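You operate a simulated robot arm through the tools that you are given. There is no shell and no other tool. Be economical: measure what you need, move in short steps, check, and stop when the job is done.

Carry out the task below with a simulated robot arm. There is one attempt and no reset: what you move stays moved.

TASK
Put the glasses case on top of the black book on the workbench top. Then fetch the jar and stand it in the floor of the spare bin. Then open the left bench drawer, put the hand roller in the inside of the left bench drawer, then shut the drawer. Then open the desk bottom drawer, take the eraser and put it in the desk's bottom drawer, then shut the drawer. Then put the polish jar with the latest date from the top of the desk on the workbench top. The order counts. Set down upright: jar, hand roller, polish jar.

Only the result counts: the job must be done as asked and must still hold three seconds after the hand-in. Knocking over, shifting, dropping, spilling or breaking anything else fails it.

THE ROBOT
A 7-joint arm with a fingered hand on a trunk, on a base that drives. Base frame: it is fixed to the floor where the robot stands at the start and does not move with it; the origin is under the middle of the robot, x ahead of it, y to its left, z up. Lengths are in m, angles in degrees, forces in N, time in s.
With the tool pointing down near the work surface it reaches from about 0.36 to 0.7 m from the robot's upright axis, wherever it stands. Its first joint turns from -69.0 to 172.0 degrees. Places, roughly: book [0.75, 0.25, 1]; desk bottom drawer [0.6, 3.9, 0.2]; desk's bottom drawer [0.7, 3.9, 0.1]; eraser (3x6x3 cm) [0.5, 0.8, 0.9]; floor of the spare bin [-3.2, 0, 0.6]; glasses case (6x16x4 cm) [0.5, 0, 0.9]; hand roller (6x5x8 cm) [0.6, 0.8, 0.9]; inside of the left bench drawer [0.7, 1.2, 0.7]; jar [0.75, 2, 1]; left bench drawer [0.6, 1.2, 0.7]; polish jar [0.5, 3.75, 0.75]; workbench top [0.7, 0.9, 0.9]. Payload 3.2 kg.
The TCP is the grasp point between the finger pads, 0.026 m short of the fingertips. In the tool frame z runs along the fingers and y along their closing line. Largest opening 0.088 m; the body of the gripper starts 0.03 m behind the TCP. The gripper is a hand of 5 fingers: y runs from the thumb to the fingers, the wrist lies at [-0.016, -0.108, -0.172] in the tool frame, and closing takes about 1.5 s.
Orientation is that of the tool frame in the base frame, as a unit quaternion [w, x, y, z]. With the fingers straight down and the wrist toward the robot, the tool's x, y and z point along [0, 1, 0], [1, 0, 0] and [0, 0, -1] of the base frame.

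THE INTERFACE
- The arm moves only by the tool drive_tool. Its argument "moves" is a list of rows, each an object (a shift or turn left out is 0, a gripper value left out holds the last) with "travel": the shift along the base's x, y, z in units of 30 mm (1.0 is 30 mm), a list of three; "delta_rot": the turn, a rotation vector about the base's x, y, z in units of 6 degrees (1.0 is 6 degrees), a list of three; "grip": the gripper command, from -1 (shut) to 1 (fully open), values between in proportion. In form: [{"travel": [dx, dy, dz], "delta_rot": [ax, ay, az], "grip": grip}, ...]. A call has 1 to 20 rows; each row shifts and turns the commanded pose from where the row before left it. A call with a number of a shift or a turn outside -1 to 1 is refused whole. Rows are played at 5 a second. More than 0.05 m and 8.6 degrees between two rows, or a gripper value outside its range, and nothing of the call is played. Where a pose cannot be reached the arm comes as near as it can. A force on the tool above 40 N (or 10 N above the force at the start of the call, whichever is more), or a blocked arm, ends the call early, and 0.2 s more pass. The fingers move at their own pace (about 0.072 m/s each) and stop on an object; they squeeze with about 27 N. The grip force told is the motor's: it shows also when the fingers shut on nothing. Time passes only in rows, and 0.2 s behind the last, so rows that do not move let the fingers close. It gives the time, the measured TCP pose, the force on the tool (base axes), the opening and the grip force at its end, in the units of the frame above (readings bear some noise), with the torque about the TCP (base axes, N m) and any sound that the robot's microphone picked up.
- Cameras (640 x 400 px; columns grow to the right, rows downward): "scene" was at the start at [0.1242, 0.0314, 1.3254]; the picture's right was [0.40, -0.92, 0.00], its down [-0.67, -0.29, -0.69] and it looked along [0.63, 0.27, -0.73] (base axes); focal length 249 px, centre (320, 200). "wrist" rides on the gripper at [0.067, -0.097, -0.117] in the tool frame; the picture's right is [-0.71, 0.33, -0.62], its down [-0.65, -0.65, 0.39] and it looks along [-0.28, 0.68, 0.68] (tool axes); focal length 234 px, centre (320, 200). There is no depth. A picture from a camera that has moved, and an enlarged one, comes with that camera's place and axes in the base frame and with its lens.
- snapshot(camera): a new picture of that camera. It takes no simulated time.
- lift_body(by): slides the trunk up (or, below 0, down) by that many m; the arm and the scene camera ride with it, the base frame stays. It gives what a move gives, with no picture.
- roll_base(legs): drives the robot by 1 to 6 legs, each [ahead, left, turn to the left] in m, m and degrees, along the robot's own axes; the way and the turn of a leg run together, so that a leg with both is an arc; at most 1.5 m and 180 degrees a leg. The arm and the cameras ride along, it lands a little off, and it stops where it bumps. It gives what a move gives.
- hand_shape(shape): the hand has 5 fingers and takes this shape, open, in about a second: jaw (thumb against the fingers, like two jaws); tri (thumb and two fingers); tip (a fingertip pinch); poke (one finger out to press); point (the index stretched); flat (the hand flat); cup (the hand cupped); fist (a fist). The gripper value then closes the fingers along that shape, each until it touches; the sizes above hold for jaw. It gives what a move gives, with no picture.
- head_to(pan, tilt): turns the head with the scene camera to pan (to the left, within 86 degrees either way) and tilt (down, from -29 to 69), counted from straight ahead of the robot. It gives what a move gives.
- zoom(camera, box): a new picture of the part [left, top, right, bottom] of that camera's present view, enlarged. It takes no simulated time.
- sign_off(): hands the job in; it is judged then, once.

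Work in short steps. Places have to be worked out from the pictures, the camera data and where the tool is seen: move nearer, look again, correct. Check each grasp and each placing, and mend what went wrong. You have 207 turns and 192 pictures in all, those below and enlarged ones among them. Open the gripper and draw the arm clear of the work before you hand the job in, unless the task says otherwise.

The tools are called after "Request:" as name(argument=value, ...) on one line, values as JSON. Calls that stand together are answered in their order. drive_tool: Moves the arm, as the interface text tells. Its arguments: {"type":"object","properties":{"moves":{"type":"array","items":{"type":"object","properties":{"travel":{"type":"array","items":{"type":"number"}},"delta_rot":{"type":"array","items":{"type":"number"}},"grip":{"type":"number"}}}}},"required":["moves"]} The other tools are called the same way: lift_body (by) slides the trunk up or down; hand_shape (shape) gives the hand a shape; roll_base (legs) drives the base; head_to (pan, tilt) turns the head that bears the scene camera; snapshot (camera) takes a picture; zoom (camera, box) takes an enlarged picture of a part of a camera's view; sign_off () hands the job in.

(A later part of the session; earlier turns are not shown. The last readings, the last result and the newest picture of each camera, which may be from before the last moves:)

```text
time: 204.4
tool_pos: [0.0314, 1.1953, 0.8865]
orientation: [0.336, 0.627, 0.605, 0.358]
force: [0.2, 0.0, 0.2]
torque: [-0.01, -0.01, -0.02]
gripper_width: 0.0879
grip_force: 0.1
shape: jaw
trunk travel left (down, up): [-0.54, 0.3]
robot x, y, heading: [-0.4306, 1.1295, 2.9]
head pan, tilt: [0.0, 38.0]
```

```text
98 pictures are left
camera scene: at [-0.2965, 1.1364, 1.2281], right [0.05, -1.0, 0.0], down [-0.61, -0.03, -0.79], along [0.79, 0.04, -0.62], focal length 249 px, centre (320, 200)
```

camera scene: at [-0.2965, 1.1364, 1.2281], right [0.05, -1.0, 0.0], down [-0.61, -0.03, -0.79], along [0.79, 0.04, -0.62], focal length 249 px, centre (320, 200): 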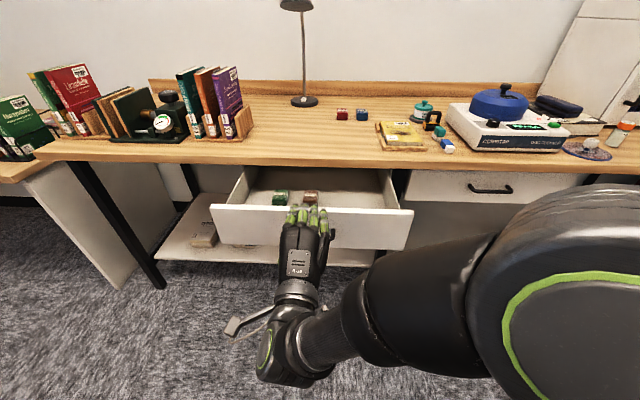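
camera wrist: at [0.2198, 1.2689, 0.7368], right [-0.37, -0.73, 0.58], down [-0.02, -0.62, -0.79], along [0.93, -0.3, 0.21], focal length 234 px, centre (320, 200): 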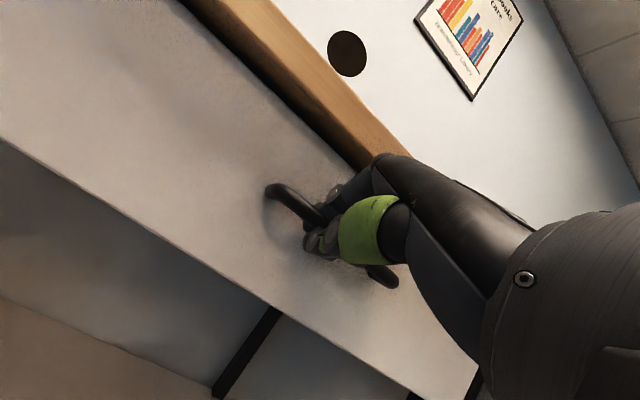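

I raise the trunk, bring the tool vertical again, and drive to about (-0.05, 0.62) for the hand roller.

Request:
lift_body(by=0.3)

Request:
drive_tool(moves=[{"delta_rot": [0, 1, 0]}, {"delta_rot": [0, 1, 0]}, {"delta_rot": [0, 1, 0]}, {"delta_rot": [0, 1, 0]}, {"delta_rot": [0, 1, 0]}, {"delta_rot": [0, 1, 0]}, {"delta_rot": [0, 1, 0]}, {"delta_rot": [0, 1, 0]}, {"delta_rot": [0, 1, 0]}, {"delta_rot": [0, 0.8, 0]}, {}])

Request:
roll_base(legs=[[0, -0.5, -3], [0.35, 0, 0]])

Request:
head_to(pan=10, tilt=48)

Request:
snapshot(camera="scene")

Request:
snapshot(camera="wrist")

```text
time: 207.4
tool_pos: [0.032, 1.1957, 1.1856]
orientation: [0.336, 0.627, 0.605, 0.357]
force: [0.1, 0.5, 0.0]
torque: [-0.03, -0.01, -0.01]
gripper_width: 0.0881
grip_force: 0.0
shape: jaw
trunk travel left (down, up): [-0.84, 0.0]
robot x, y, heading: [-0.4344, 1.1287, 2.8]
head pan, tilt: [0.0, 38.0]
```

```text
time: 209.8
tool_pos: [0.0322, 1.1956, 1.1853]
orientation: [-0.005, 0.721, 0.693, 0.002]
force: [-0.4, -0.3, 0.7]
torque: [0.01, -0.01, -0.01]
gripper_width: 0.0877
grip_force: 0.1
shape: jaw
trunk travel left (down, up): [-0.84, 0.0]
robot x, y, heading: [-0.435, 1.1331, 3.1]
head pan, tilt: [0.0, 38.0]
```

```text
time: 214.6
tool_pos: [0.3938, 0.6689, 1.1855]
orientation: [-0.004, 0.737, 0.676, 0.003]
force: [-0.6, 0.7, 0.5]
torque: [-0.03, 0.03, -0.01]
gripper_width: 0.0879
grip_force: 0.1
shape: jaw
trunk travel left (down, up): [-0.84, 0.0]
robot x, y, heading: [-0.0742, 0.6254, 0.3]
head pan, tilt: [0.0, 38.0]
```

```text
time: 215.3
tool_pos: [0.394, 0.6684, 1.1853]
orientation: [-0.005, 0.737, 0.676, 0.004]
force: [0.0, -0.8, -0.1]
torque: [-0.01, 0.0, 0.0]
gripper_width: 0.0877
grip_force: 0.1
shape: jaw
trunk travel left (down, up): [-0.84, 0.0]
robot x, y, heading: [-0.0707, 0.6235, 0.1]
head pan, tilt: [10.0, 48.0]
```

```text
97 pictures are left
camera scene: at [0.0565, 0.6384, 1.5137], right [0.18, -0.98, 0.0], down [-0.73, -0.13, -0.67], along [0.66, 0.12, -0.74], focal length 249 px, centre (320, 200)
```

scene: 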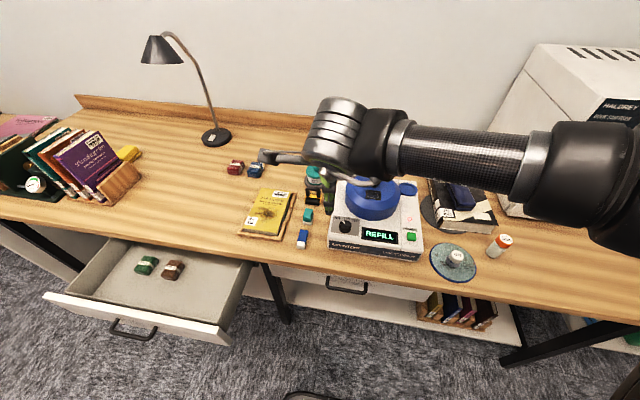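

```text
96 pictures are left
camera wrist: at [0.3041, 0.7432, 1.3027], right [0.27, -0.74, 0.62], down [-0.71, -0.59, -0.39], along [0.65, -0.33, -0.68], focal length 234 px, centre (320, 200)
```

wrist: 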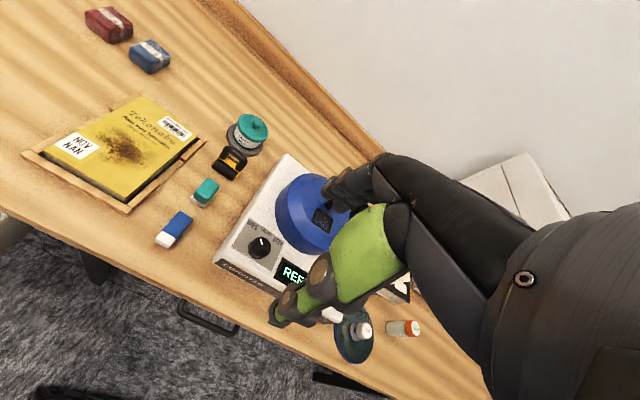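

I zoom on the small objects to identify roller and eraser.

Request:
zoom(camera="wrist", box=[130, 90, 310, 260])

Request:
zoom(camera="scene", box=[220, 150, 380, 260])

```text
2.35 times, centred on (220, 175) of wrist
camera zoom: at [0.3041, 0.7432, 1.3027], right [0.27, -0.74, 0.62], down [-0.71, -0.59, -0.39], along [0.65, -0.33, -0.68], focal length 551 px, centre (555, 259)
```

zoom: 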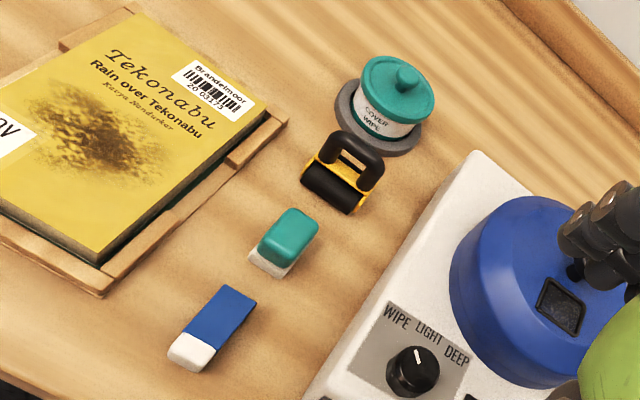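

```text
3.64 times, centred on (300, 205) of scene
camera zoom: at [0.0565, 0.6384, 1.5137], right [0.18, -0.98, 0.0], down [-0.73, -0.13, -0.67], along [0.66, 0.12, -0.74], focal length 904 px, centre (393, 182)
```

zoom: 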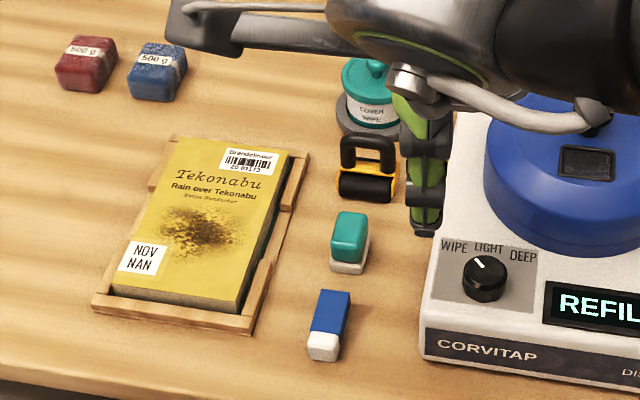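

The hand roller (black roller, yellow frame, black loop handle) has its handle top at ≈(0.612, 0.764, 0.94), loop along y. I drive 10 cm closer, half-close the hand (a jar stands just behind it), and move above with yaw 0.

Request:
roll_base(legs=[[0.1, 0, 0]])

Request:
drive_tool(moves=[{"grip": 0.1, "travel": [0.5, 0.5, 0], "delta_rot": [0, 0, 0.8]}, {"travel": [0.8, 0.8, -0.5]}, {"travel": [0.8, 0.8, -0.8]}, {"travel": [0.8, 0.8, -0.8]}, {"travel": [0.8, 0.3, -0.8]}, {}])

Request:
snapshot(camera="wrist")

Request:
snapshot(camera="scene")

```text
time: 216.5
tool_pos: [0.4919, 0.6694, 1.187]
orientation: [-0.004, 0.737, 0.676, 0.003]
force: [0.3, -0.4, -0.2]
torque: [0.01, 0.0, 0.02]
gripper_width: 0.0882
grip_force: 0.2
shape: jaw
trunk travel left (down, up): [-0.84, 0.0]
robot x, y, heading: [0.0278, 0.6242, 0.2]
head pan, tilt: [10.0, 48.0]
```

```text
time: 217.9
tool_pos: [0.6051, 0.7641, 1.0968]
orientation: [-0.005, 0.708, 0.706, 0.004]
force: [-0.3, -0.5, -0.1]
torque: [-0.02, -0.03, 0.0]
gripper_width: 0.0488
grip_force: 0.0
shape: jaw
trunk travel left (down, up): [-0.84, 0.0]
robot x, y, heading: [0.0262, 0.6297, 0.0]
head pan, tilt: [10.0, 48.0]
```

```text
93 pictures are left
camera wrist: at [0.5073, 0.8303, 1.2146], right [0.33, -0.72, 0.62], down [-0.66, -0.64, -0.4], along [0.68, -0.27, -0.68], focal length 234 px, centre (320, 200)
```

wrist: 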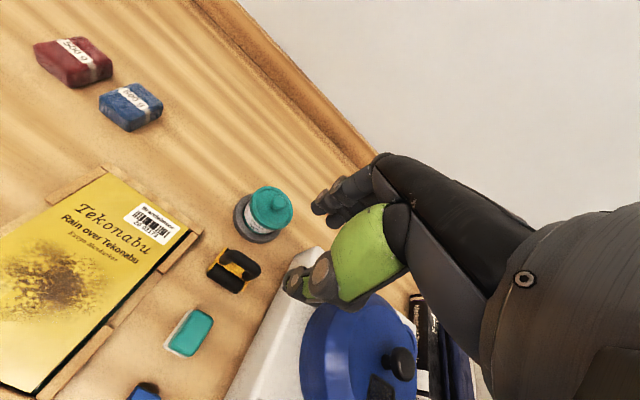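

```text
92 pictures are left
camera scene: at [0.1548, 0.6383, 1.5138], right [0.18, -0.98, 0.0], down [-0.73, -0.13, -0.67], along [0.66, 0.12, -0.74], focal length 249 px, centre (320, 200)
```

scene: 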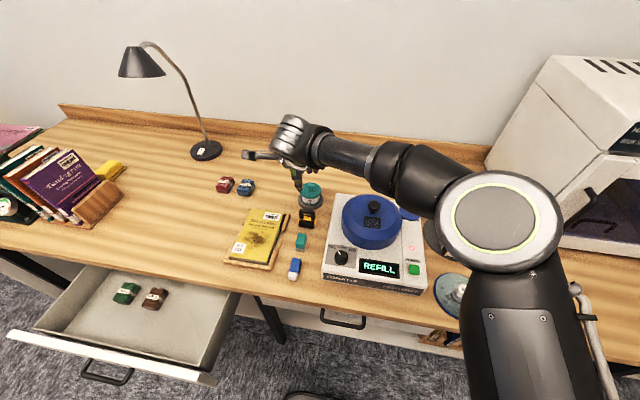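

I zoom the wrist view for a precise fix.

Request:
zoom(camera="wrist", box=[180, 170, 320, 310])

Request:
zoom(camera="scene", box=[260, 170, 350, 250])

```text
2.86 times, centred on (250, 240) of wrist
camera zoom: at [0.5073, 0.8303, 1.2146], right [0.33, -0.72, 0.62], down [-0.66, -0.64, -0.4], along [0.68, -0.27, -0.68], focal length 669 px, centre (520, 86)
```

zoom: 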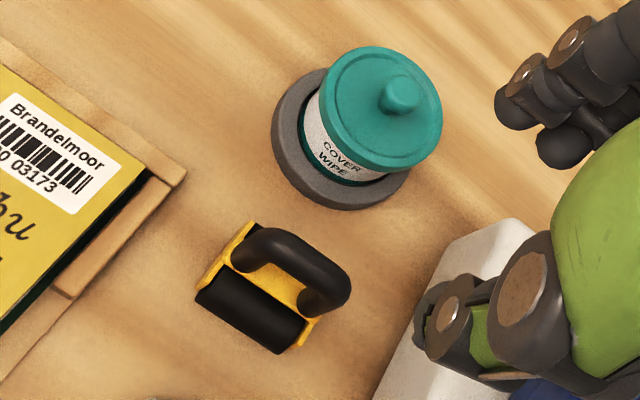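

```text
5.00 times, centred on (305, 210) of scene
camera zoom: at [0.1548, 0.6383, 1.5138], right [0.18, -0.98, 0.0], down [-0.73, -0.13, -0.67], along [0.66, 0.12, -0.74], focal length 1243 px, centre (395, 150)
```

zoom: 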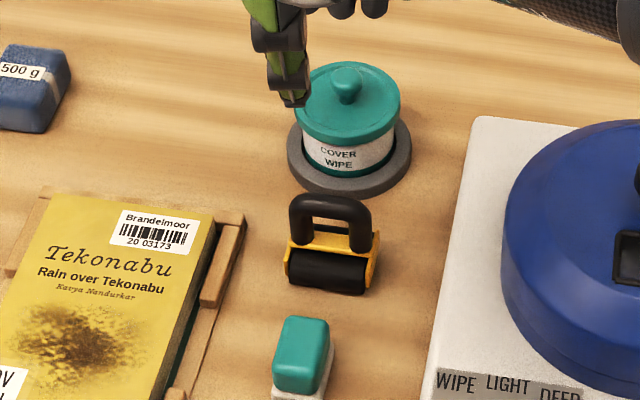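

Handle top ≈(0.622, 0.767, ~0.93); the cover-wipe jar front is at x≈0.68, so the half-open fingers fit. I centre and descend to 0.98, then look.

Request:
drive_tool(moves=[{"travel": [0.3, 0.06, -0.6]}, {"travel": [0.3, 0.06, -0.8]}, {"travel": [0, 0, -0.8]}, {"travel": [0, 0, -0.8]}, {"travel": [0, 0, -0.8]}, {}])

Request:
zoom(camera="wrist", box=[160, 150, 420, 330])

Request:
zoom(camera="scene", box=[250, 150, 370, 250])

```text
time: 219.3
tool_pos: [0.6232, 0.7671, 0.9833]
orientation: [-0.005, 0.708, 0.706, 0.003]
force: [0.5, -0.4, -0.2]
torque: [-0.03, 0.02, 0.04]
gripper_width: 0.0485
grip_force: 0.0
shape: jaw
trunk travel left (down, up): [-0.84, 0.0]
robot x, y, heading: [0.0249, 0.6264, -0.1]
head pan, tilt: [10.0, 48.0]
```

```text
2.22 times, centred on (290, 240) of wrist
camera zoom: at [0.526, 0.834, 1.1002], right [0.33, -0.72, 0.62], down [-0.66, -0.64, -0.39], along [0.68, -0.27, -0.68], focal length 520 px, centre (387, 111)
```

zoom: 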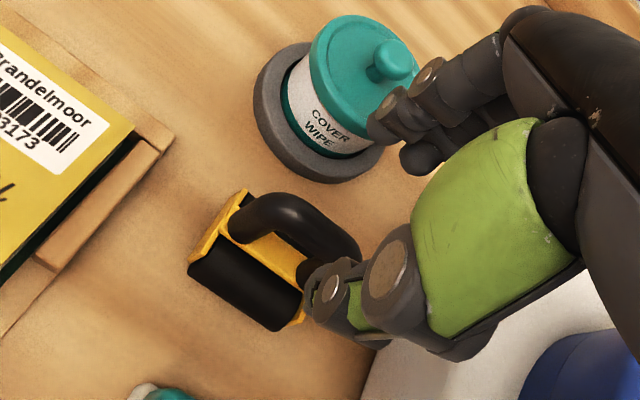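

```text
4.00 times, centred on (310, 200) of scene
camera zoom: at [0.1557, 0.6387, 1.5137], right [0.18, -0.98, 0.0], down [-0.73, -0.13, -0.67], along [0.66, 0.12, -0.74], focal length 994 px, centre (360, 200)
```

zoom: 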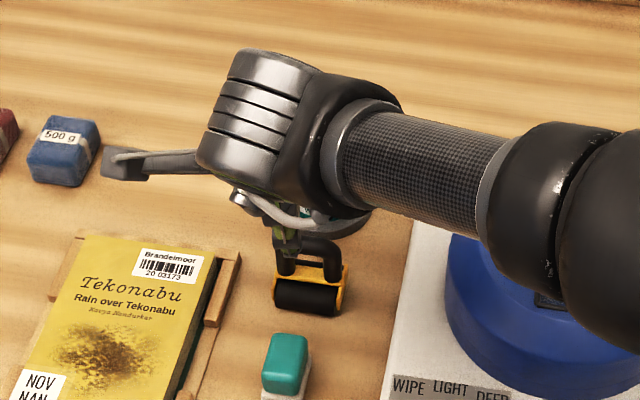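

The handle centre is at (0.628, 0.765); the thumb sits in front, fingers behind. I descend to ≈0.928 so the pads pinch the top bar, then close.

Request:
drive_tool(moves=[{"travel": [0.15, -0.1, -0.6]}, {"travel": [0, 0, -0.6]}, {"travel": [0, 0, -0.6]}, {}])

Request:
zoom(camera="wrist", box=[160, 150, 420, 330])

```text
time: 220.3
tool_pos: [0.6289, 0.7668, 0.9289]
orientation: [-0.004, 0.708, 0.706, 0.004]
force: [1.0, -0.8, -0.4]
torque: [-0.01, -0.01, -0.03]
gripper_width: 0.0487
grip_force: 0.0
shape: jaw
trunk travel left (down, up): [-0.84, 0.0]
robot x, y, heading: [0.0254, 0.6275, 0.2]
head pan, tilt: [10.0, 48.0]
```

```text
2.22 times, centred on (290, 240) of wrist
camera zoom: at [0.5317, 0.8319, 1.0474], right [0.33, -0.72, 0.62], down [-0.66, -0.64, -0.39], along [0.68, -0.27, -0.68], focal length 520 px, centre (387, 111)
```

zoom: 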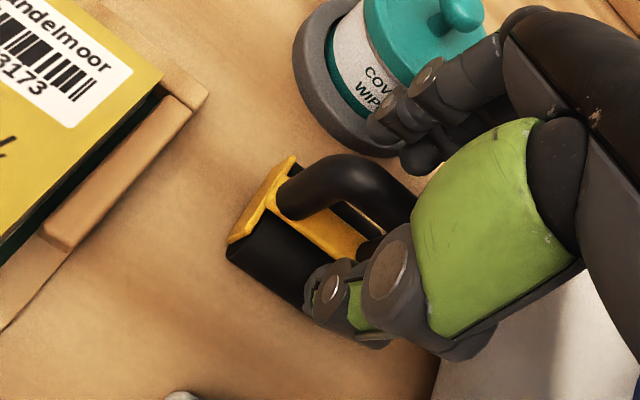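

The digits straddle the loop's bar. I close and lift a little.

Request:
drive_tool(moves=[{"grip": -1}, {}, {}, {}, {}, {}, {}])

Request:
zoom(camera="wrist", box=[160, 150, 420, 330])

```text
time: 221.9
tool_pos: [0.629, 0.7644, 0.9304]
orientation: [-0.005, 0.708, 0.706, 0.003]
force: [0.9, -0.4, -1.2]
torque: [0.03, -0.01, 0.0]
gripper_width: 0.0052
grip_force: 26.8
shape: jaw
trunk travel left (down, up): [-0.84, 0.0]
robot x, y, heading: [0.0275, 0.6243, 0.3]
head pan, tilt: [10.0, 48.0]
```

```text
2.22 times, centred on (290, 240) of wrist
camera zoom: at [0.532, 0.832, 1.0475], right [0.33, -0.72, 0.62], down [-0.66, -0.64, -0.39], along [0.68, -0.27, -0.68], focal length 520 px, centre (387, 111)
```

zoom: 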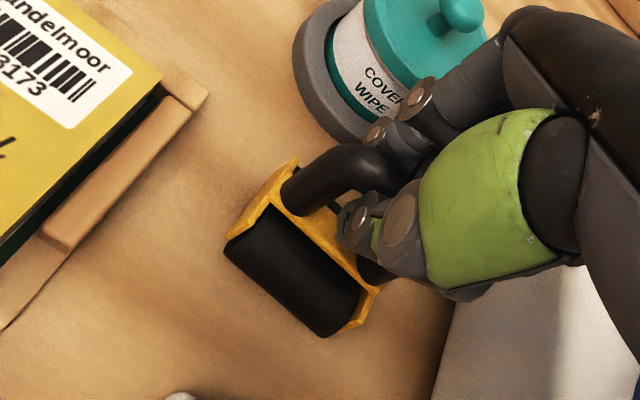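

Gripped around the bar. I lift 4 cm and check.

Request:
drive_tool(moves=[{"travel": [0, 0, 0.3]}, {"travel": [0, 0, 0.4]}, {"travel": [0, 0, 0.6]}, {}])

Request:
snapshot(camera="wrist")

Request:
zoom(camera="scene", box=[250, 150, 370, 250])

```text
time: 222.9
tool_pos: [0.6281, 0.7669, 0.9693]
orientation: [-0.005, 0.708, 0.706, 0.003]
force: [0.0, -1.0, -0.8]
torque: [-0.02, 0.02, -0.02]
gripper_width: 0.0056
grip_force: 27.0
shape: jaw
trunk travel left (down, up): [-0.84, 0.0]
robot x, y, heading: [0.0272, 0.6241, 0.2]
head pan, tilt: [10.0, 48.0]
```

```text
85 pictures are left
camera wrist: at [0.5313, 0.8322, 1.0875], right [0.33, -0.72, 0.62], down [-0.66, -0.64, -0.39], along [0.68, -0.27, -0.68], focal length 234 px, centre (320, 200)
```

wrist: 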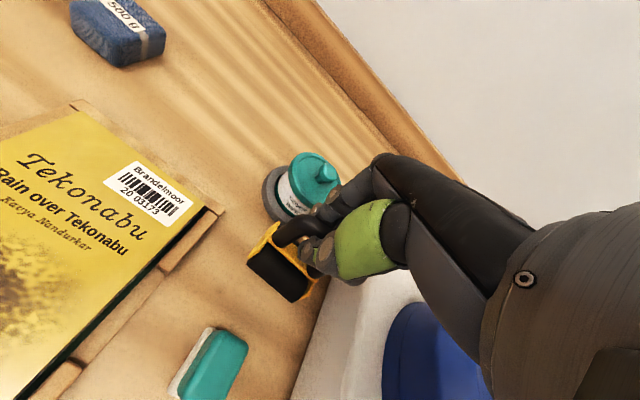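

```text
4.00 times, centred on (310, 200) of scene
camera zoom: at [0.1565, 0.6391, 1.5136], right [0.18, -0.98, 0.0], down [-0.73, -0.13, -0.67], along [0.66, 0.12, -0.74], focal length 994 px, centre (360, 200)
```

zoom: 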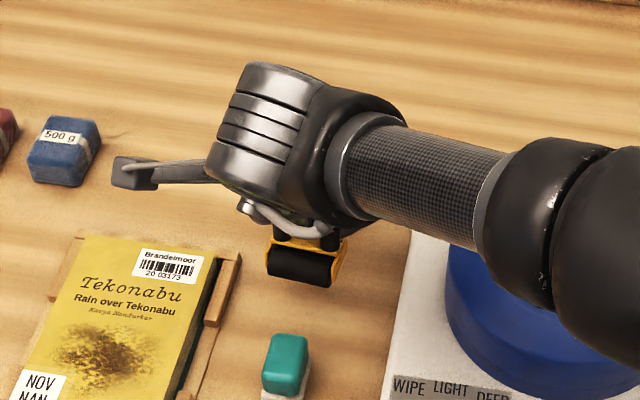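

The roller is held upright (bottom 7.3 cm below TCP). I raise it, back the base off and shift left so it hangs over the free right part of the open drawer.

Request:
drive_tool(moves=[{"travel": [0, 0, 0.8]}, {"travel": [0, 0, 0.8]}, {"travel": [0, 0, 0.8]}, {"travel": [-0.5, 0, 0.8]}, {"travel": [-0.5, 0, 0.8]}])

Request:
roll_base(legs=[[-0.34, 0, 0], [0, 0.3, 0]])

Request:
head_to(pan=12, tilt=50)

Request:
snapshot(camera="scene")

Request:
snapshot(camera="wrist")

```text
time: 224.1
tool_pos: [0.5986, 0.7661, 1.0911]
orientation: [-0.004, 0.709, 0.706, 0.003]
force: [-1.3, -0.7, -0.6]
torque: [0.0, -0.02, 0.02]
gripper_width: 0.0057
grip_force: 26.9
shape: jaw
trunk travel left (down, up): [-0.84, 0.0]
robot x, y, heading: [0.026, 0.6247, 0.3]
head pan, tilt: [10.0, 48.0]
```

```text
time: 227.9
tool_pos: [0.2609, 1.0635, 1.0902]
orientation: [-0.005, 0.708, 0.706, 0.004]
force: [0.6, 0.1, -0.4]
torque: [0.0, 0.0, 0.01]
gripper_width: 0.0055
grip_force: 27.1
shape: jaw
trunk travel left (down, up): [-0.84, 0.0]
robot x, y, heading: [-0.3143, 0.9248, 0.2]
head pan, tilt: [10.0, 48.0]
```

```text
time: 228.5
tool_pos: [0.2596, 1.0649, 1.0899]
orientation: [-0.004, 0.708, 0.707, 0.003]
force: [0.0, 0.4, -1.2]
torque: [-0.05, -0.02, -0.01]
gripper_width: 0.0054
grip_force: 27.4
shape: jaw
trunk travel left (down, up): [-0.84, 0.0]
robot x, y, heading: [-0.3124, 0.9221, 0.2]
head pan, tilt: [12.0, 50.0]
```

```text
83 pictures are left
camera scene: at [-0.1849, 0.9395, 1.5109], right [0.21, -0.98, 0.0], down [-0.75, -0.16, -0.64], along [0.63, 0.14, -0.77], focal length 249 px, centre (320, 200)
```

scene: 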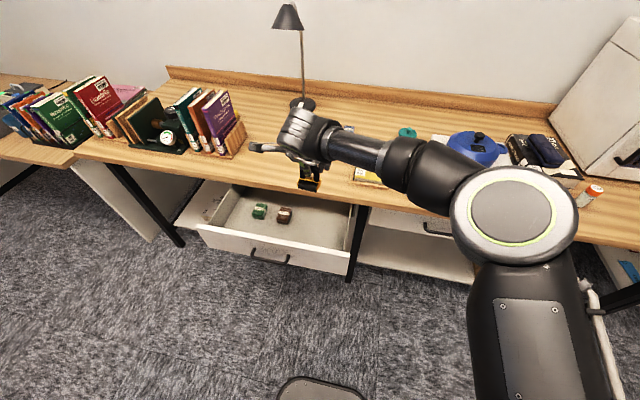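

```text
82 pictures are left
camera wrist: at [0.1634, 1.1308, 1.2082], right [0.33, -0.71, 0.62], down [-0.66, -0.64, -0.39], along [0.68, -0.27, -0.68], focal length 234 px, centre (320, 200)
```

wrist: 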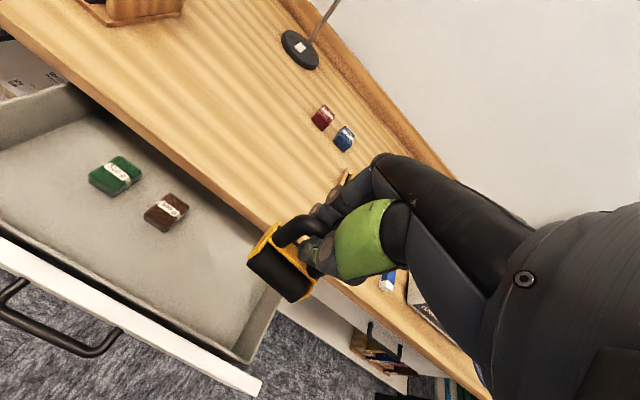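

The roller hangs above the free drawer area. I shift 3 cm inward (+x) and descend to TCP 0.85.

Request:
drive_tool(moves=[{"travel": [0.5, 0, -0.8]}, {"travel": [0.5, 0, -0.8]}, {"travel": [0, 0, -0.9]}, {"travel": [0, 0, -0.9]}, {"travel": [0, 0, -0.9]}, {"travel": [0, 0, -0.9]}, {"travel": [0, 0, -0.9]}, {"travel": [0, 0, -0.9]}, {"travel": [0, 0, -0.9]}, {}])

Request:
snapshot(camera="wrist")

Request:
zoom(camera="scene", box=[180, 150, 420, 310])

```text
time: 230.7
tool_pos: [0.2913, 1.0645, 0.8544]
orientation: [-0.004, 0.707, 0.707, 0.003]
force: [0.8, 0.0, -1.0]
torque: [0.0, -0.01, 0.0]
gripper_width: 0.0056
grip_force: 26.9
shape: jaw
trunk travel left (down, up): [-0.84, 0.0]
robot x, y, heading: [-0.3098, 0.9206, 0.2]
head pan, tilt: [12.0, 50.0]
```

```text
81 pictures are left
camera wrist: at [0.1943, 1.1317, 0.9716], right [0.33, -0.71, 0.62], down [-0.66, -0.64, -0.39], along [0.68, -0.27, -0.68], focal length 234 px, centre (320, 200)
```

wrist: 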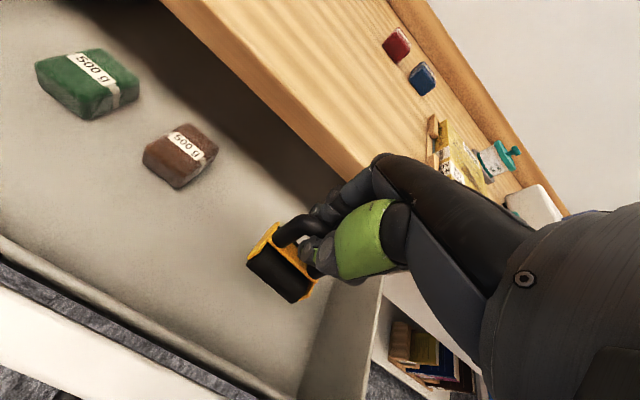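

```text
2.50 times, centred on (300, 230) of scene
camera zoom: at [-0.1851, 0.9387, 1.5109], right [0.21, -0.98, 0.0], down [-0.75, -0.16, -0.64], along [0.63, 0.14, -0.77], focal length 621 px, centre (370, 125)
```

zoom: 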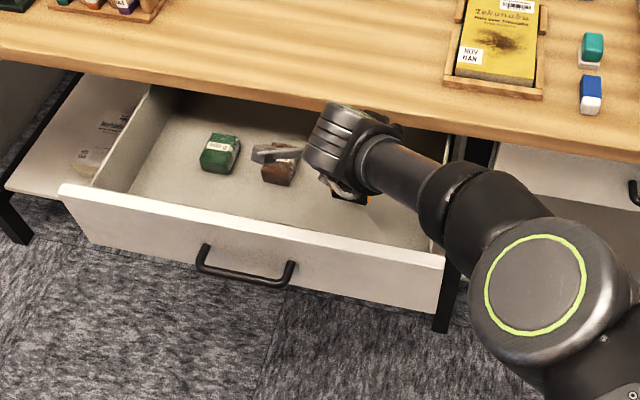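

Clear inside. I lower on in decreasing steps.

Request:
drive_tool(moves=[{"travel": [0, 0, -0.5]}, {"travel": [0, 0, -0.5]}, {"travel": [0, 0, -0.4]}, {"travel": [0, 0, -0.3]}, {"travel": [0, 0, -0.2]}, {}])

Request:
snapshot(camera="wrist")

```text
time: 232.1
tool_pos: [0.2829, 1.0574, 0.7988]
orientation: [-0.003, 0.709, 0.705, 0.003]
force: [-0.2, 1.0, -1.3]
torque: [-0.01, -0.02, 0.05]
gripper_width: 0.0057
grip_force: 26.9
shape: jaw
out of reach, approached as far as the arm can: row 3, 4
trunk travel left (down, up): [-0.84, 0.0]
robot x, y, heading: [-0.3073, 0.922, 0.1]
head pan, tilt: [12.0, 50.0]
```

```text
79 pictures are left
camera wrist: at [0.1871, 1.1236, 0.9161], right [0.33, -0.71, 0.62], down [-0.66, -0.64, -0.39], along [0.68, -0.28, -0.68], focal length 234 px, centre (320, 200)
```

wrist: 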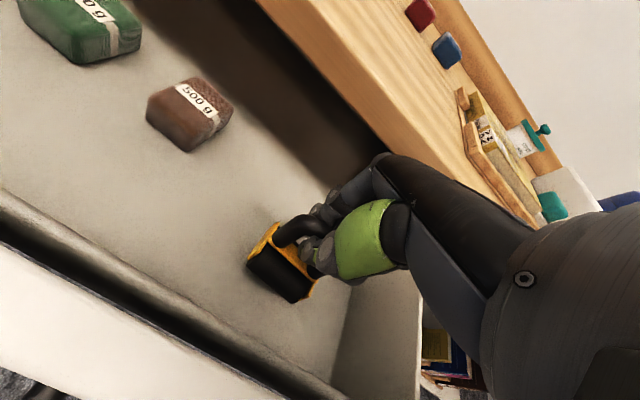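

Arm limit again; floor est. ≈0.71 (needs TCP ≈0.785). I lower the trunk 1 cm.

Request:
lift_body(by=-0.01)

Request:
snapshot(camera="wrist")

```text
time: 232.7
tool_pos: [0.283, 1.0566, 0.7896]
orientation: [-0.004, 0.709, 0.705, 0.003]
force: [1.1, 0.3, -0.3]
torque: [-0.02, -0.02, 0.0]
gripper_width: 0.0054
grip_force: 26.9
shape: jaw
trunk travel left (down, up): [-0.83, 0.01]
robot x, y, heading: [-0.3145, 0.9239, 0.3]
head pan, tilt: [12.0, 50.0]
```

```text
78 pictures are left
camera wrist: at [0.1868, 1.1236, 0.9057], right [0.33, -0.71, 0.62], down [-0.66, -0.64, -0.39], along [0.68, -0.28, -0.68], focal length 234 px, centre (320, 200)
```

wrist: 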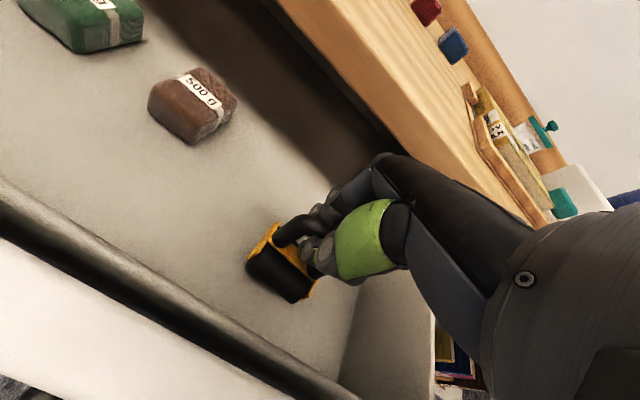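

Still no clear contact; another 6 mm down, twice, watching the force.

Request:
lift_body(by=-0.006)

Request:
lift_body(by=-0.006)

```text
time: 233.3
tool_pos: [0.2837, 1.0563, 0.7823]
orientation: [-0.004, 0.709, 0.705, 0.004]
force: [-0.2, -0.4, -0.3]
torque: [-0.02, -0.01, 0.01]
gripper_width: 0.0056
grip_force: 27.2
shape: jaw
trunk travel left (down, up): [-0.824, 0.016]
robot x, y, heading: [-0.3113, 0.9245, 0.3]
head pan, tilt: [12.0, 50.0]
```

```text
time: 233.8
tool_pos: [0.282, 1.0561, 0.7792]
orientation: [-0.003, 0.709, 0.706, 0.004]
force: [-0.3, 0.1, 10.0]
torque: [0.03, -0.04, 0.0]
gripper_width: 0.006
grip_force: 27.2
shape: jaw
trunk travel left (down, up): [-0.818, 0.022]
robot x, y, heading: [-0.3133, 0.9224, 0.1]
head pan, tilt: [12.0, 50.0]
```

Contact (10 N). I ease up 1.5 mm, open to half and rise.

Request:
drive_tool(moves=[{"travel": [0, 0, 0.05]}, {"grip": -0.3}, {}, {"grip": 0.2}, {}, {}, {"travel": [0, 0, 0.3]}, {"travel": [0, 0, 0.5]}, {"travel": [0, 0, 0.7]}, {"travel": [0, 0, 0.8]}, {"travel": [0, 0, 0.8]}, {"travel": [0, 0, 0.8]}, {"travel": [0, 0, 0.8]}, {"travel": [0, 0, 0.8]}])

Request:
snapshot(camera="wrist")

```text
time: 236.8
tool_pos: [0.2805, 1.0591, 0.9448]
orientation: [-0.005, 0.708, 0.706, 0.004]
force: [-0.6, -1.4, -0.3]
torque: [0.0, 0.0, 0.0]
gripper_width: 0.0524
grip_force: 0.1
shape: jaw
trunk travel left (down, up): [-0.818, 0.022]
robot x, y, heading: [-0.3105, 0.9255, 0.3]
head pan, tilt: [12.0, 50.0]
```

```text
77 pictures are left
camera wrist: at [0.1841, 1.1254, 1.062], right [0.33, -0.72, 0.62], down [-0.66, -0.64, -0.4], along [0.68, -0.27, -0.68], focal length 234 px, centre (320, 200)
```

wrist: 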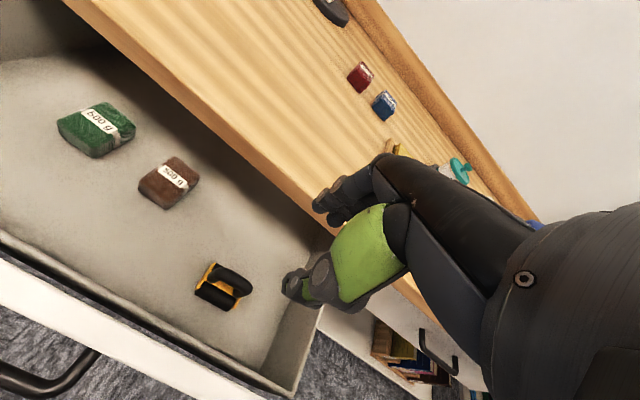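

The roller stands upright in the drawer. I back off, shift left beside the handle (y≈1.30), close and tilt the hand to push the drawer front shut.

Request:
roll_base(legs=[[-0.27, 0, 0], [0, 0.23, 0]])

Request:
drive_tool(moves=[{"delta_rot": [0, -1, 0], "grip": -1}, {"delta_rot": [0, -1, 0]}, {"delta_rot": [0, -1, 0]}, {"delta_rot": [0, -1, 0]}, {"delta_rot": [0, -1, 0]}, {"delta_rot": [0, -1, 0]}, {"delta_rot": [0, -1, 0]}, {"delta_rot": [0, -1, 0]}, {"delta_rot": [0, -1, 0]}, {"delta_rot": [0, -1, 0]}, {}])

Request:
lift_body(by=-0.2)

Request:
snapshot(camera="scene")

Request:
snapshot(camera="wrist")

```text
time: 240.1
tool_pos: [0.0065, 1.2926, 0.9437]
orientation: [-0.004, 0.706, 0.708, 0.003]
force: [0.5, 0.6, 0.0]
torque: [-0.03, 0.01, 0.0]
gripper_width: 0.0523
grip_force: 0.0
shape: jaw
trunk travel left (down, up): [-0.818, 0.022]
robot x, y, heading: [-0.5866, 1.1532, 0.3]
head pan, tilt: [12.0, 50.0]
```

```text
time: 242.5
tool_pos: [0.0054, 1.2917, 0.9443]
orientation: [0.35, 0.61, 0.615, 0.357]
force: [-0.5, -0.4, -0.7]
torque: [-0.01, 0.02, -0.03]
gripper_width: 0.0
grip_force: 26.8
shape: jaw
trunk travel left (down, up): [-0.818, 0.022]
robot x, y, heading: [-0.5869, 1.1539, 0.3]
head pan, tilt: [12.0, 50.0]
```

```text
time: 244.7
tool_pos: [0.0062, 1.2932, 0.7437]
orientation: [0.349, 0.611, 0.615, 0.356]
force: [-0.5, -1.0, 0.0]
torque: [0.0, -0.02, 0.0]
gripper_width: 0.0002
grip_force: 26.8
shape: jaw
trunk travel left (down, up): [-0.618, 0.222]
robot x, y, heading: [-0.5858, 1.1522, 0.5]
head pan, tilt: [12.0, 50.0]
```

```text
76 pictures are left
camera scene: at [-0.4594, 1.1711, 1.289], right [0.22, -0.98, 0.0], down [-0.75, -0.17, -0.64], along [0.63, 0.14, -0.77], focal length 249 px, centre (320, 200)
```

scene: 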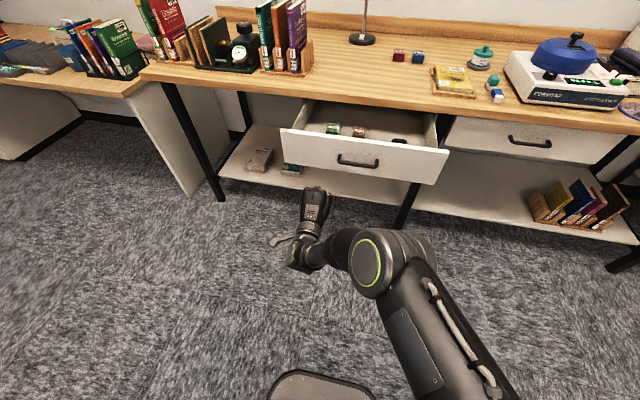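

```text
75 pictures are left
camera wrist: at [-0.1443, 1.3586, 0.7182], right [-0.37, -0.71, 0.6], down [0.02, -0.65, -0.76], along [0.93, -0.27, 0.25], focal length 234 px, centre (320, 200)
```

wrist: 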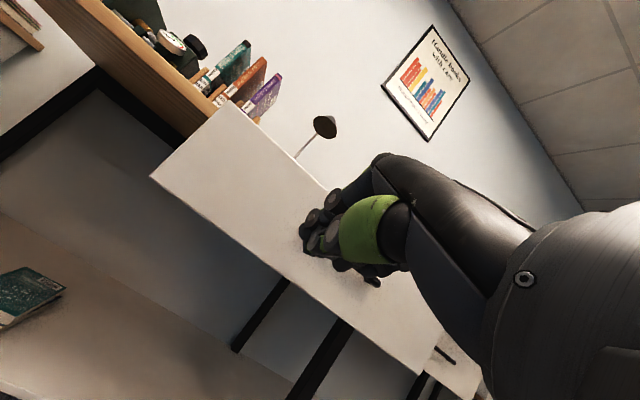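

Good pose. I raise 1.5 cm, shift 2 cm left, then drive ahead so the knuckles push the drawer front.

Request:
drive_tool(moves=[{"travel": [0, 0.5, 0.5]}, {"travel": [0, 0.2, 0]}])

Request:
roll_base(legs=[[0.34, 0, 0]])

Request:
snapshot(camera="scene")

```text
time: 245.3
tool_pos: [0.0059, 1.3138, 0.759]
orientation: [0.349, 0.61, 0.616, 0.356]
force: [0.4, -0.3, 0.2]
torque: [-0.02, 0.02, 0.03]
gripper_width: 0.0
grip_force: 27.2
shape: jaw
trunk travel left (down, up): [-0.618, 0.222]
robot x, y, heading: [-0.5871, 1.156, 0.6]
head pan, tilt: [12.0, 50.0]
```

```text
time: 247.5
tool_pos: [0.3518, 1.3217, 0.7574]
orientation: [0.348, 0.608, 0.617, 0.357]
force: [0.4, 0.7, -0.2]
torque: [0.0, -0.01, -0.01]
gripper_width: 0.0003
grip_force: 27.0
shape: jaw
trunk travel left (down, up): [-0.618, 0.222]
robot x, y, heading: [-0.2375, 1.156, 1.1]
head pan, tilt: [12.0, 50.0]
```

```text
74 pictures are left
camera scene: at [-0.1134, 1.176, 1.2889], right [0.22, -0.97, 0.0], down [-0.75, -0.17, -0.64], along [0.63, 0.14, -0.77], focal length 249 px, centre (320, 200)
```

scene: 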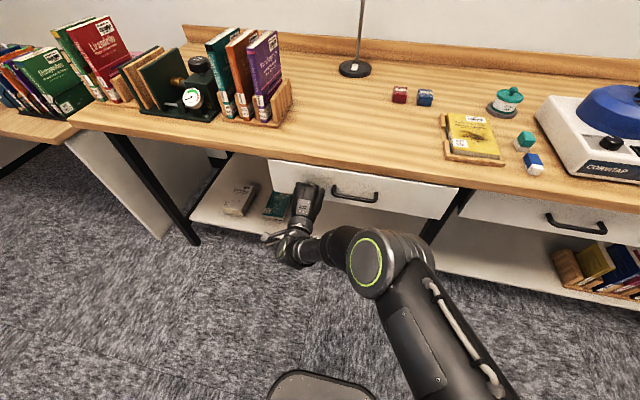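

Almost shut. I push the last centimetres with the arm until it resists.

Request:
drive_tool(moves=[{"travel": [0.4, 0, 0]}, {"travel": [0.4, 0, 0]}, {"travel": [0.3, 0, 0]}, {"travel": [0.3, 0, 0]}, {"travel": [0.3, 0, 0]}, {"travel": [0.3, 0, 0]}])

Request:
zoom(camera="scene", box=[240, 120, 500, 280])

```text
time: 248.6
tool_pos: [0.3844, 1.3255, 0.7599]
orientation: [0.347, 0.606, 0.619, 0.359]
force: [-26.9, -6.6, 6.6]
torque: [-0.06, 0.2, -0.17]
gripper_width: 0.0
grip_force: 26.7
shape: jaw
trunk travel left (down, up): [-0.618, 0.222]
robot x, y, heading: [-0.2422, 1.1597, 0.8]
head pan, tilt: [12.0, 50.0]
stopped in row 5: the force on the tool passed its limit at 46 N (the readings are from after the stop); the commanded pose is now the measured one
```

```text
2.46 times, centred on (370, 200) of scene
camera zoom: at [-0.1223, 1.1737, 1.2898], right [0.22, -0.97, 0.0], down [-0.74, -0.17, -0.65], along [0.63, 0.14, -0.76], focal length 612 px, centre (197, 200)
```

zoom: 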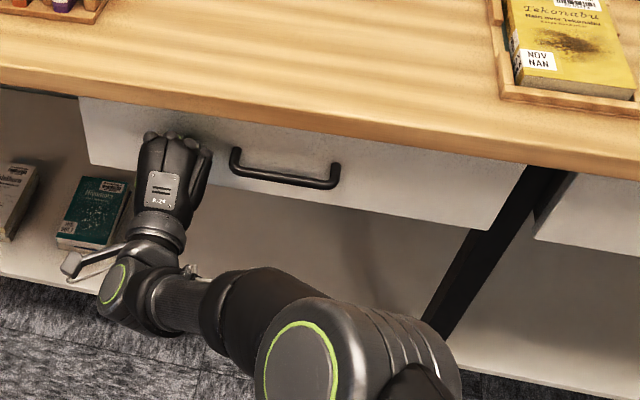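

The drawer is fully shut. I back away and drive left along the bench toward the desk (y≈3.6).

Request:
roll_base(legs=[[-0.3, 0, -1]])

Request:
roll_base(legs=[[0, 1.2, 0], [0, 1.2, 0]])

Request:
head_to(pan=15, tilt=35)

Request:
snapshot(camera="scene")

```text
time: 250.6
tool_pos: [0.1007, 1.308, 0.7568]
orientation: [0.351, 0.615, 0.612, 0.353]
force: [0.4, 0.9, -0.6]
torque: [-0.01, 0.01, -0.03]
gripper_width: 0.0
grip_force: 26.9
shape: jaw
trunk travel left (down, up): [-0.618, 0.222]
robot x, y, heading: [-0.5358, 1.1566, -0.3]
head pan, tilt: [12.0, 50.0]
```

```text
time: 262.4
tool_pos: [0.1486, 3.6876, 0.7572]
orientation: [0.354, 0.622, 0.606, 0.349]
force: [0.8, 0.9, 0.0]
torque: [-0.03, -0.03, 0.01]
gripper_width: 0.0
grip_force: 27.6
shape: jaw
trunk travel left (down, up): [-0.618, 0.222]
robot x, y, heading: [-0.4888, 3.5495, -1.9]
head pan, tilt: [12.0, 50.0]
```

```text
time: 263.1
tool_pos: [0.1491, 3.688, 0.7568]
orientation: [0.353, 0.621, 0.606, 0.349]
force: [0.2, -0.5, 0.2]
torque: [0.0, -0.02, -0.01]
gripper_width: 0.0
grip_force: 26.5
shape: jaw
trunk travel left (down, up): [-0.618, 0.222]
robot x, y, heading: [-0.4888, 3.5531, -1.7]
head pan, tilt: [15.0, 35.0]
```

```text
72 pictures are left
camera scene: at [-0.3525, 3.5696, 1.3106], right [0.23, -0.97, 0.0], down [-0.56, -0.13, -0.82], along [0.8, 0.19, -0.57], focal length 249 px, centre (320, 200)
```

scene: 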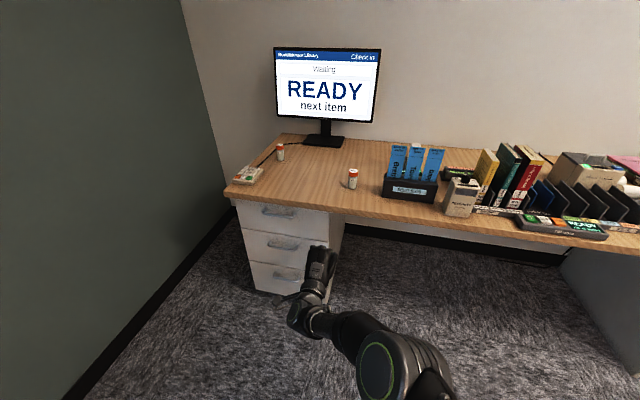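

I see the desk with three drawers and two polish jars on top. I zoom on drawers and jars.

Request:
zoom(camera="scene", box=[220, 190, 360, 310])

Request:
zoom(camera="scene", box=[260, 135, 380, 200])

```text
3.33 times, centred on (290, 250) of scene
camera zoom: at [-0.3525, 3.5696, 1.3106], right [0.23, -0.97, 0.0], down [-0.56, -0.13, -0.82], along [0.8, 0.19, -0.57], focal length 829 px, centre (420, 33)
```

zoom: 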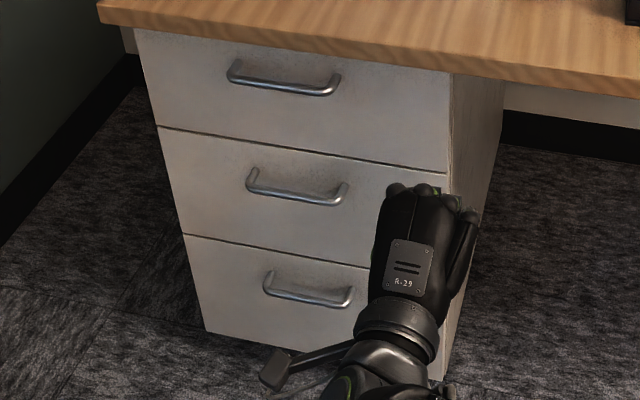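

```text
5.33 times, centred on (320, 168) of scene
camera zoom: at [-0.3525, 3.5696, 1.3106], right [0.23, -0.97, 0.0], down [-0.56, -0.13, -0.82], along [0.8, 0.19, -0.57], focal length 1326 px, centre (320, 373)
```

zoom: 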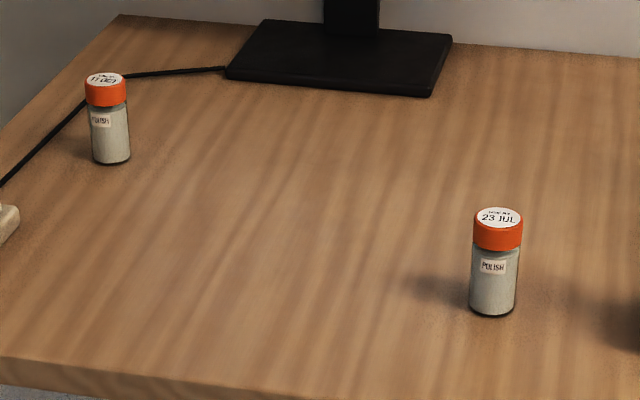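

Bottom drawer handle ≈(0.40, 3.93, 0.26). I shift left 0.24 m, straighten heading and lower the trunk 0.45 m.

Request:
roll_base(legs=[[0, 0.24, 1.8]])

Request:
lift_body(by=-0.45)

Request:
head_to(pan=0, tilt=40)

Request:
snapshot(camera="scene")

Request:
snapshot(camera="wrist")

```text
time: 264.9
tool_pos: [0.1477, 3.9481, 0.757]
orientation: [0.349, 0.612, 0.616, 0.354]
force: [0.4, 0.5, -1.6]
torque: [0.02, 0.0, -0.01]
gripper_width: 0.0001
grip_force: 26.9
shape: jaw
trunk travel left (down, up): [-0.618, 0.222]
robot x, y, heading: [-0.4866, 3.7871, -0.2]
head pan, tilt: [15.0, 35.0]
```

```text
refused: -0.45 is not a number from -0.4 to 0.4
```

```text
time: 265.7
tool_pos: [0.1482, 3.9479, 0.7569]
orientation: [0.349, 0.612, 0.615, 0.354]
force: [-0.6, 1.0, 1.1]
torque: [0.0, -0.02, -0.01]
gripper_width: 0.0001
grip_force: 27.0
shape: jaw
trunk travel left (down, up): [-0.618, 0.222]
robot x, y, heading: [-0.4899, 3.794, 0.1]
head pan, tilt: [0.0, 40.0]
```

```text
69 pictures are left
camera scene: at [-0.3494, 3.7906, 1.3031], right [0.0, -1.0, 0.0], down [-0.64, 0.0, -0.77], along [0.77, 0.0, -0.64], focal length 249 px, centre (320, 200)
```

scene: 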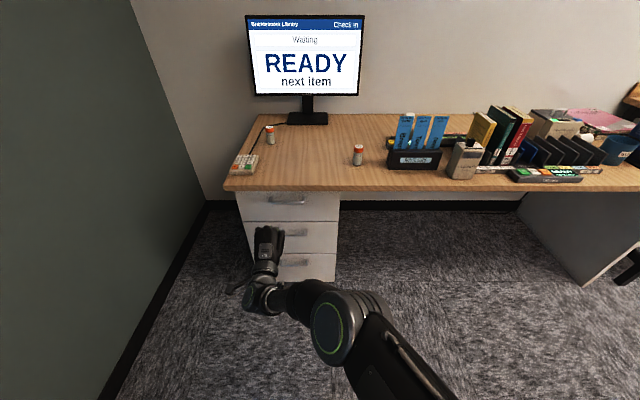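

```text
68 pictures are left
camera wrist: at [-0.0018, 4.0141, 0.7317], right [-0.37, -0.71, 0.6], down [0.01, -0.65, -0.76], along [0.93, -0.27, 0.24], focal length 234 px, centre (320, 200)
```

wrist: 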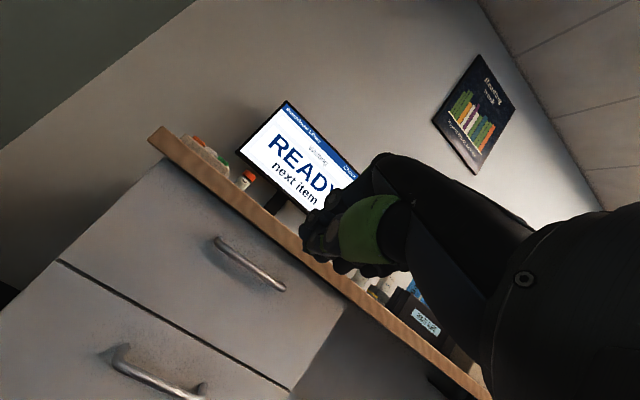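

Handles are at x≈0.41, y≈3.925; bottom one z≈0.275. I lower the trunk 0.4 m, open the hand half and drive 0.13 m ahead, then look.

Request:
lift_body(by=-0.4)

Request:
roll_base(legs=[[0.12, -0.02, 0]])

Request:
drive_tool(moves=[{"grip": 0.1}, {}, {}])

Request:
snapshot(camera="scene")

Request:
snapshot(camera="wrist")

```text
time: 269.5
tool_pos: [0.1482, 3.9486, 0.3573]
orientation: [0.349, 0.612, 0.615, 0.354]
force: [-0.4, 1.2, 0.4]
torque: [0.03, 0.0, -0.02]
gripper_width: 0.0
grip_force: 26.7
shape: jaw
trunk travel left (down, up): [-0.218, 0.622]
robot x, y, heading: [-0.4813, 3.79, -0.0]
head pan, tilt: [0.0, 40.0]
```

```text
time: 270.8
tool_pos: [0.2698, 3.9282, 0.3569]
orientation: [0.349, 0.613, 0.615, 0.353]
force: [-0.1, 0.7, -0.1]
torque: [0.01, 0.0, 0.02]
gripper_width: 0.0
grip_force: 27.2
shape: jaw
trunk travel left (down, up): [-0.218, 0.622]
robot x, y, heading: [-0.3648, 3.7732, 0.2]
head pan, tilt: [0.0, 40.0]
```

```text
time: 271.6
tool_pos: [0.2688, 3.9271, 0.357]
orientation: [0.348, 0.612, 0.616, 0.354]
force: [1.4, -0.6, 1.3]
torque: [0.01, 0.03, 0.04]
gripper_width: 0.0482
grip_force: 0.1
shape: jaw
trunk travel left (down, up): [-0.218, 0.622]
robot x, y, heading: [-0.3684, 3.7711, -0.1]
head pan, tilt: [0.0, 40.0]
```

```text
67 pictures are left
camera scene: at [-0.2293, 3.77, 0.9031], right [0.0, -1.0, 0.0], down [-0.64, 0.0, -0.77], along [0.77, 0.0, -0.64], focal length 249 px, centre (320, 200)
```

scene: 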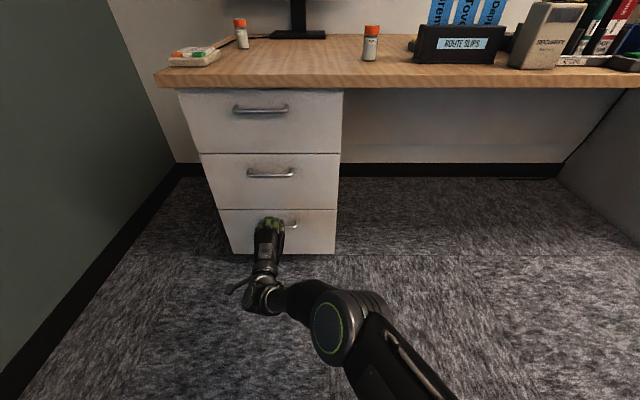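

```text
66 pictures are left
camera wrist: at [0.1183, 3.9937, 0.3317], right [-0.37, -0.71, 0.6], down [0.01, -0.65, -0.76], along [0.93, -0.27, 0.24], focal length 234 px, centre (320, 200)
```

wrist: 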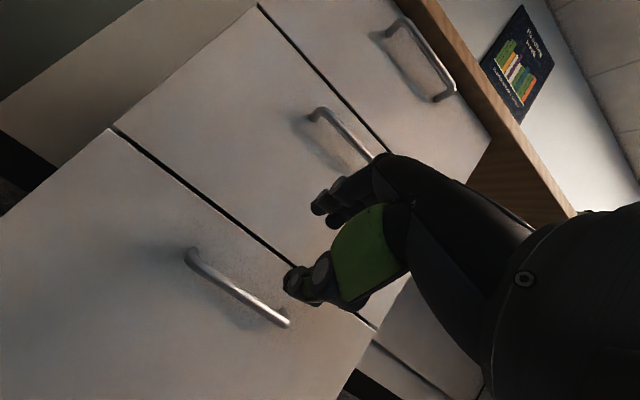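

Bottom handle bar ≈(0.41, 3.919, 0.265), nearly on the tool axis. I advance about 60% of the way and look.

Request:
drive_tool(moves=[{"travel": [0.7, -0.1, -0.6]}, {"travel": [0.7, -0.1, -0.6]}, {"travel": [0.7, 0, -0.6]}, {"travel": [0.5, 0, -0.4]}, {}])

Request:
snapshot(camera="wrist")

Request:
zoom(camera="scene", box=[200, 150, 360, 270])

```text
time: 272.8
tool_pos: [0.2966, 3.9144, 0.3298]
orientation: [0.35, 0.613, 0.615, 0.353]
force: [-0.1, -0.3, -0.3]
torque: [-0.03, -0.02, 0.0]
gripper_width: 0.0481
grip_force: 0.1
shape: jaw
out of reach, approached as far as the arm can: row 2, 3, 4
trunk travel left (down, up): [-0.218, 0.622]
robot x, y, heading: [-0.369, 3.7705, -0.2]
head pan, tilt: [0.0, 40.0]
```

```text
65 pictures are left
camera wrist: at [0.1466, 3.9819, 0.3033], right [-0.37, -0.71, 0.6], down [0.01, -0.65, -0.76], along [0.93, -0.27, 0.24], focal length 234 px, centre (320, 200)
```

wrist: 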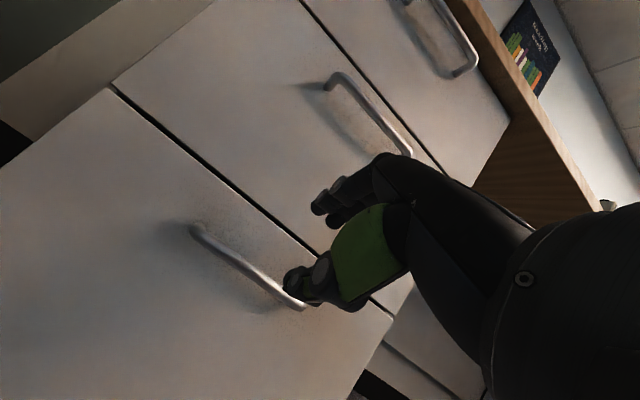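

```text
3.33 times, centred on (280, 210) of scene
camera zoom: at [-0.2293, 3.77, 0.9031], right [0.0, -1.0, 0.0], down [-0.64, 0.0, -0.77], along [0.77, 0.0, -0.64], focal length 829 px, centre (453, 167)
```

zoom: 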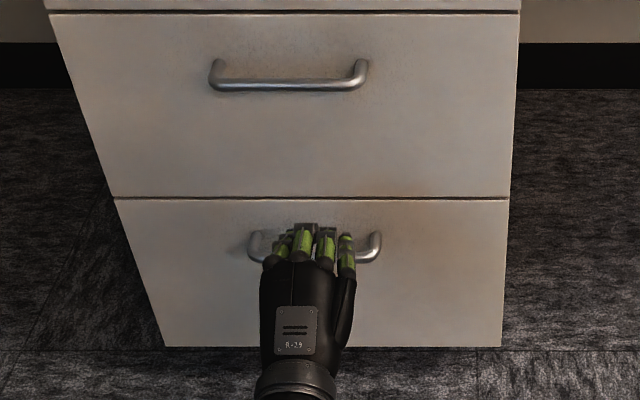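

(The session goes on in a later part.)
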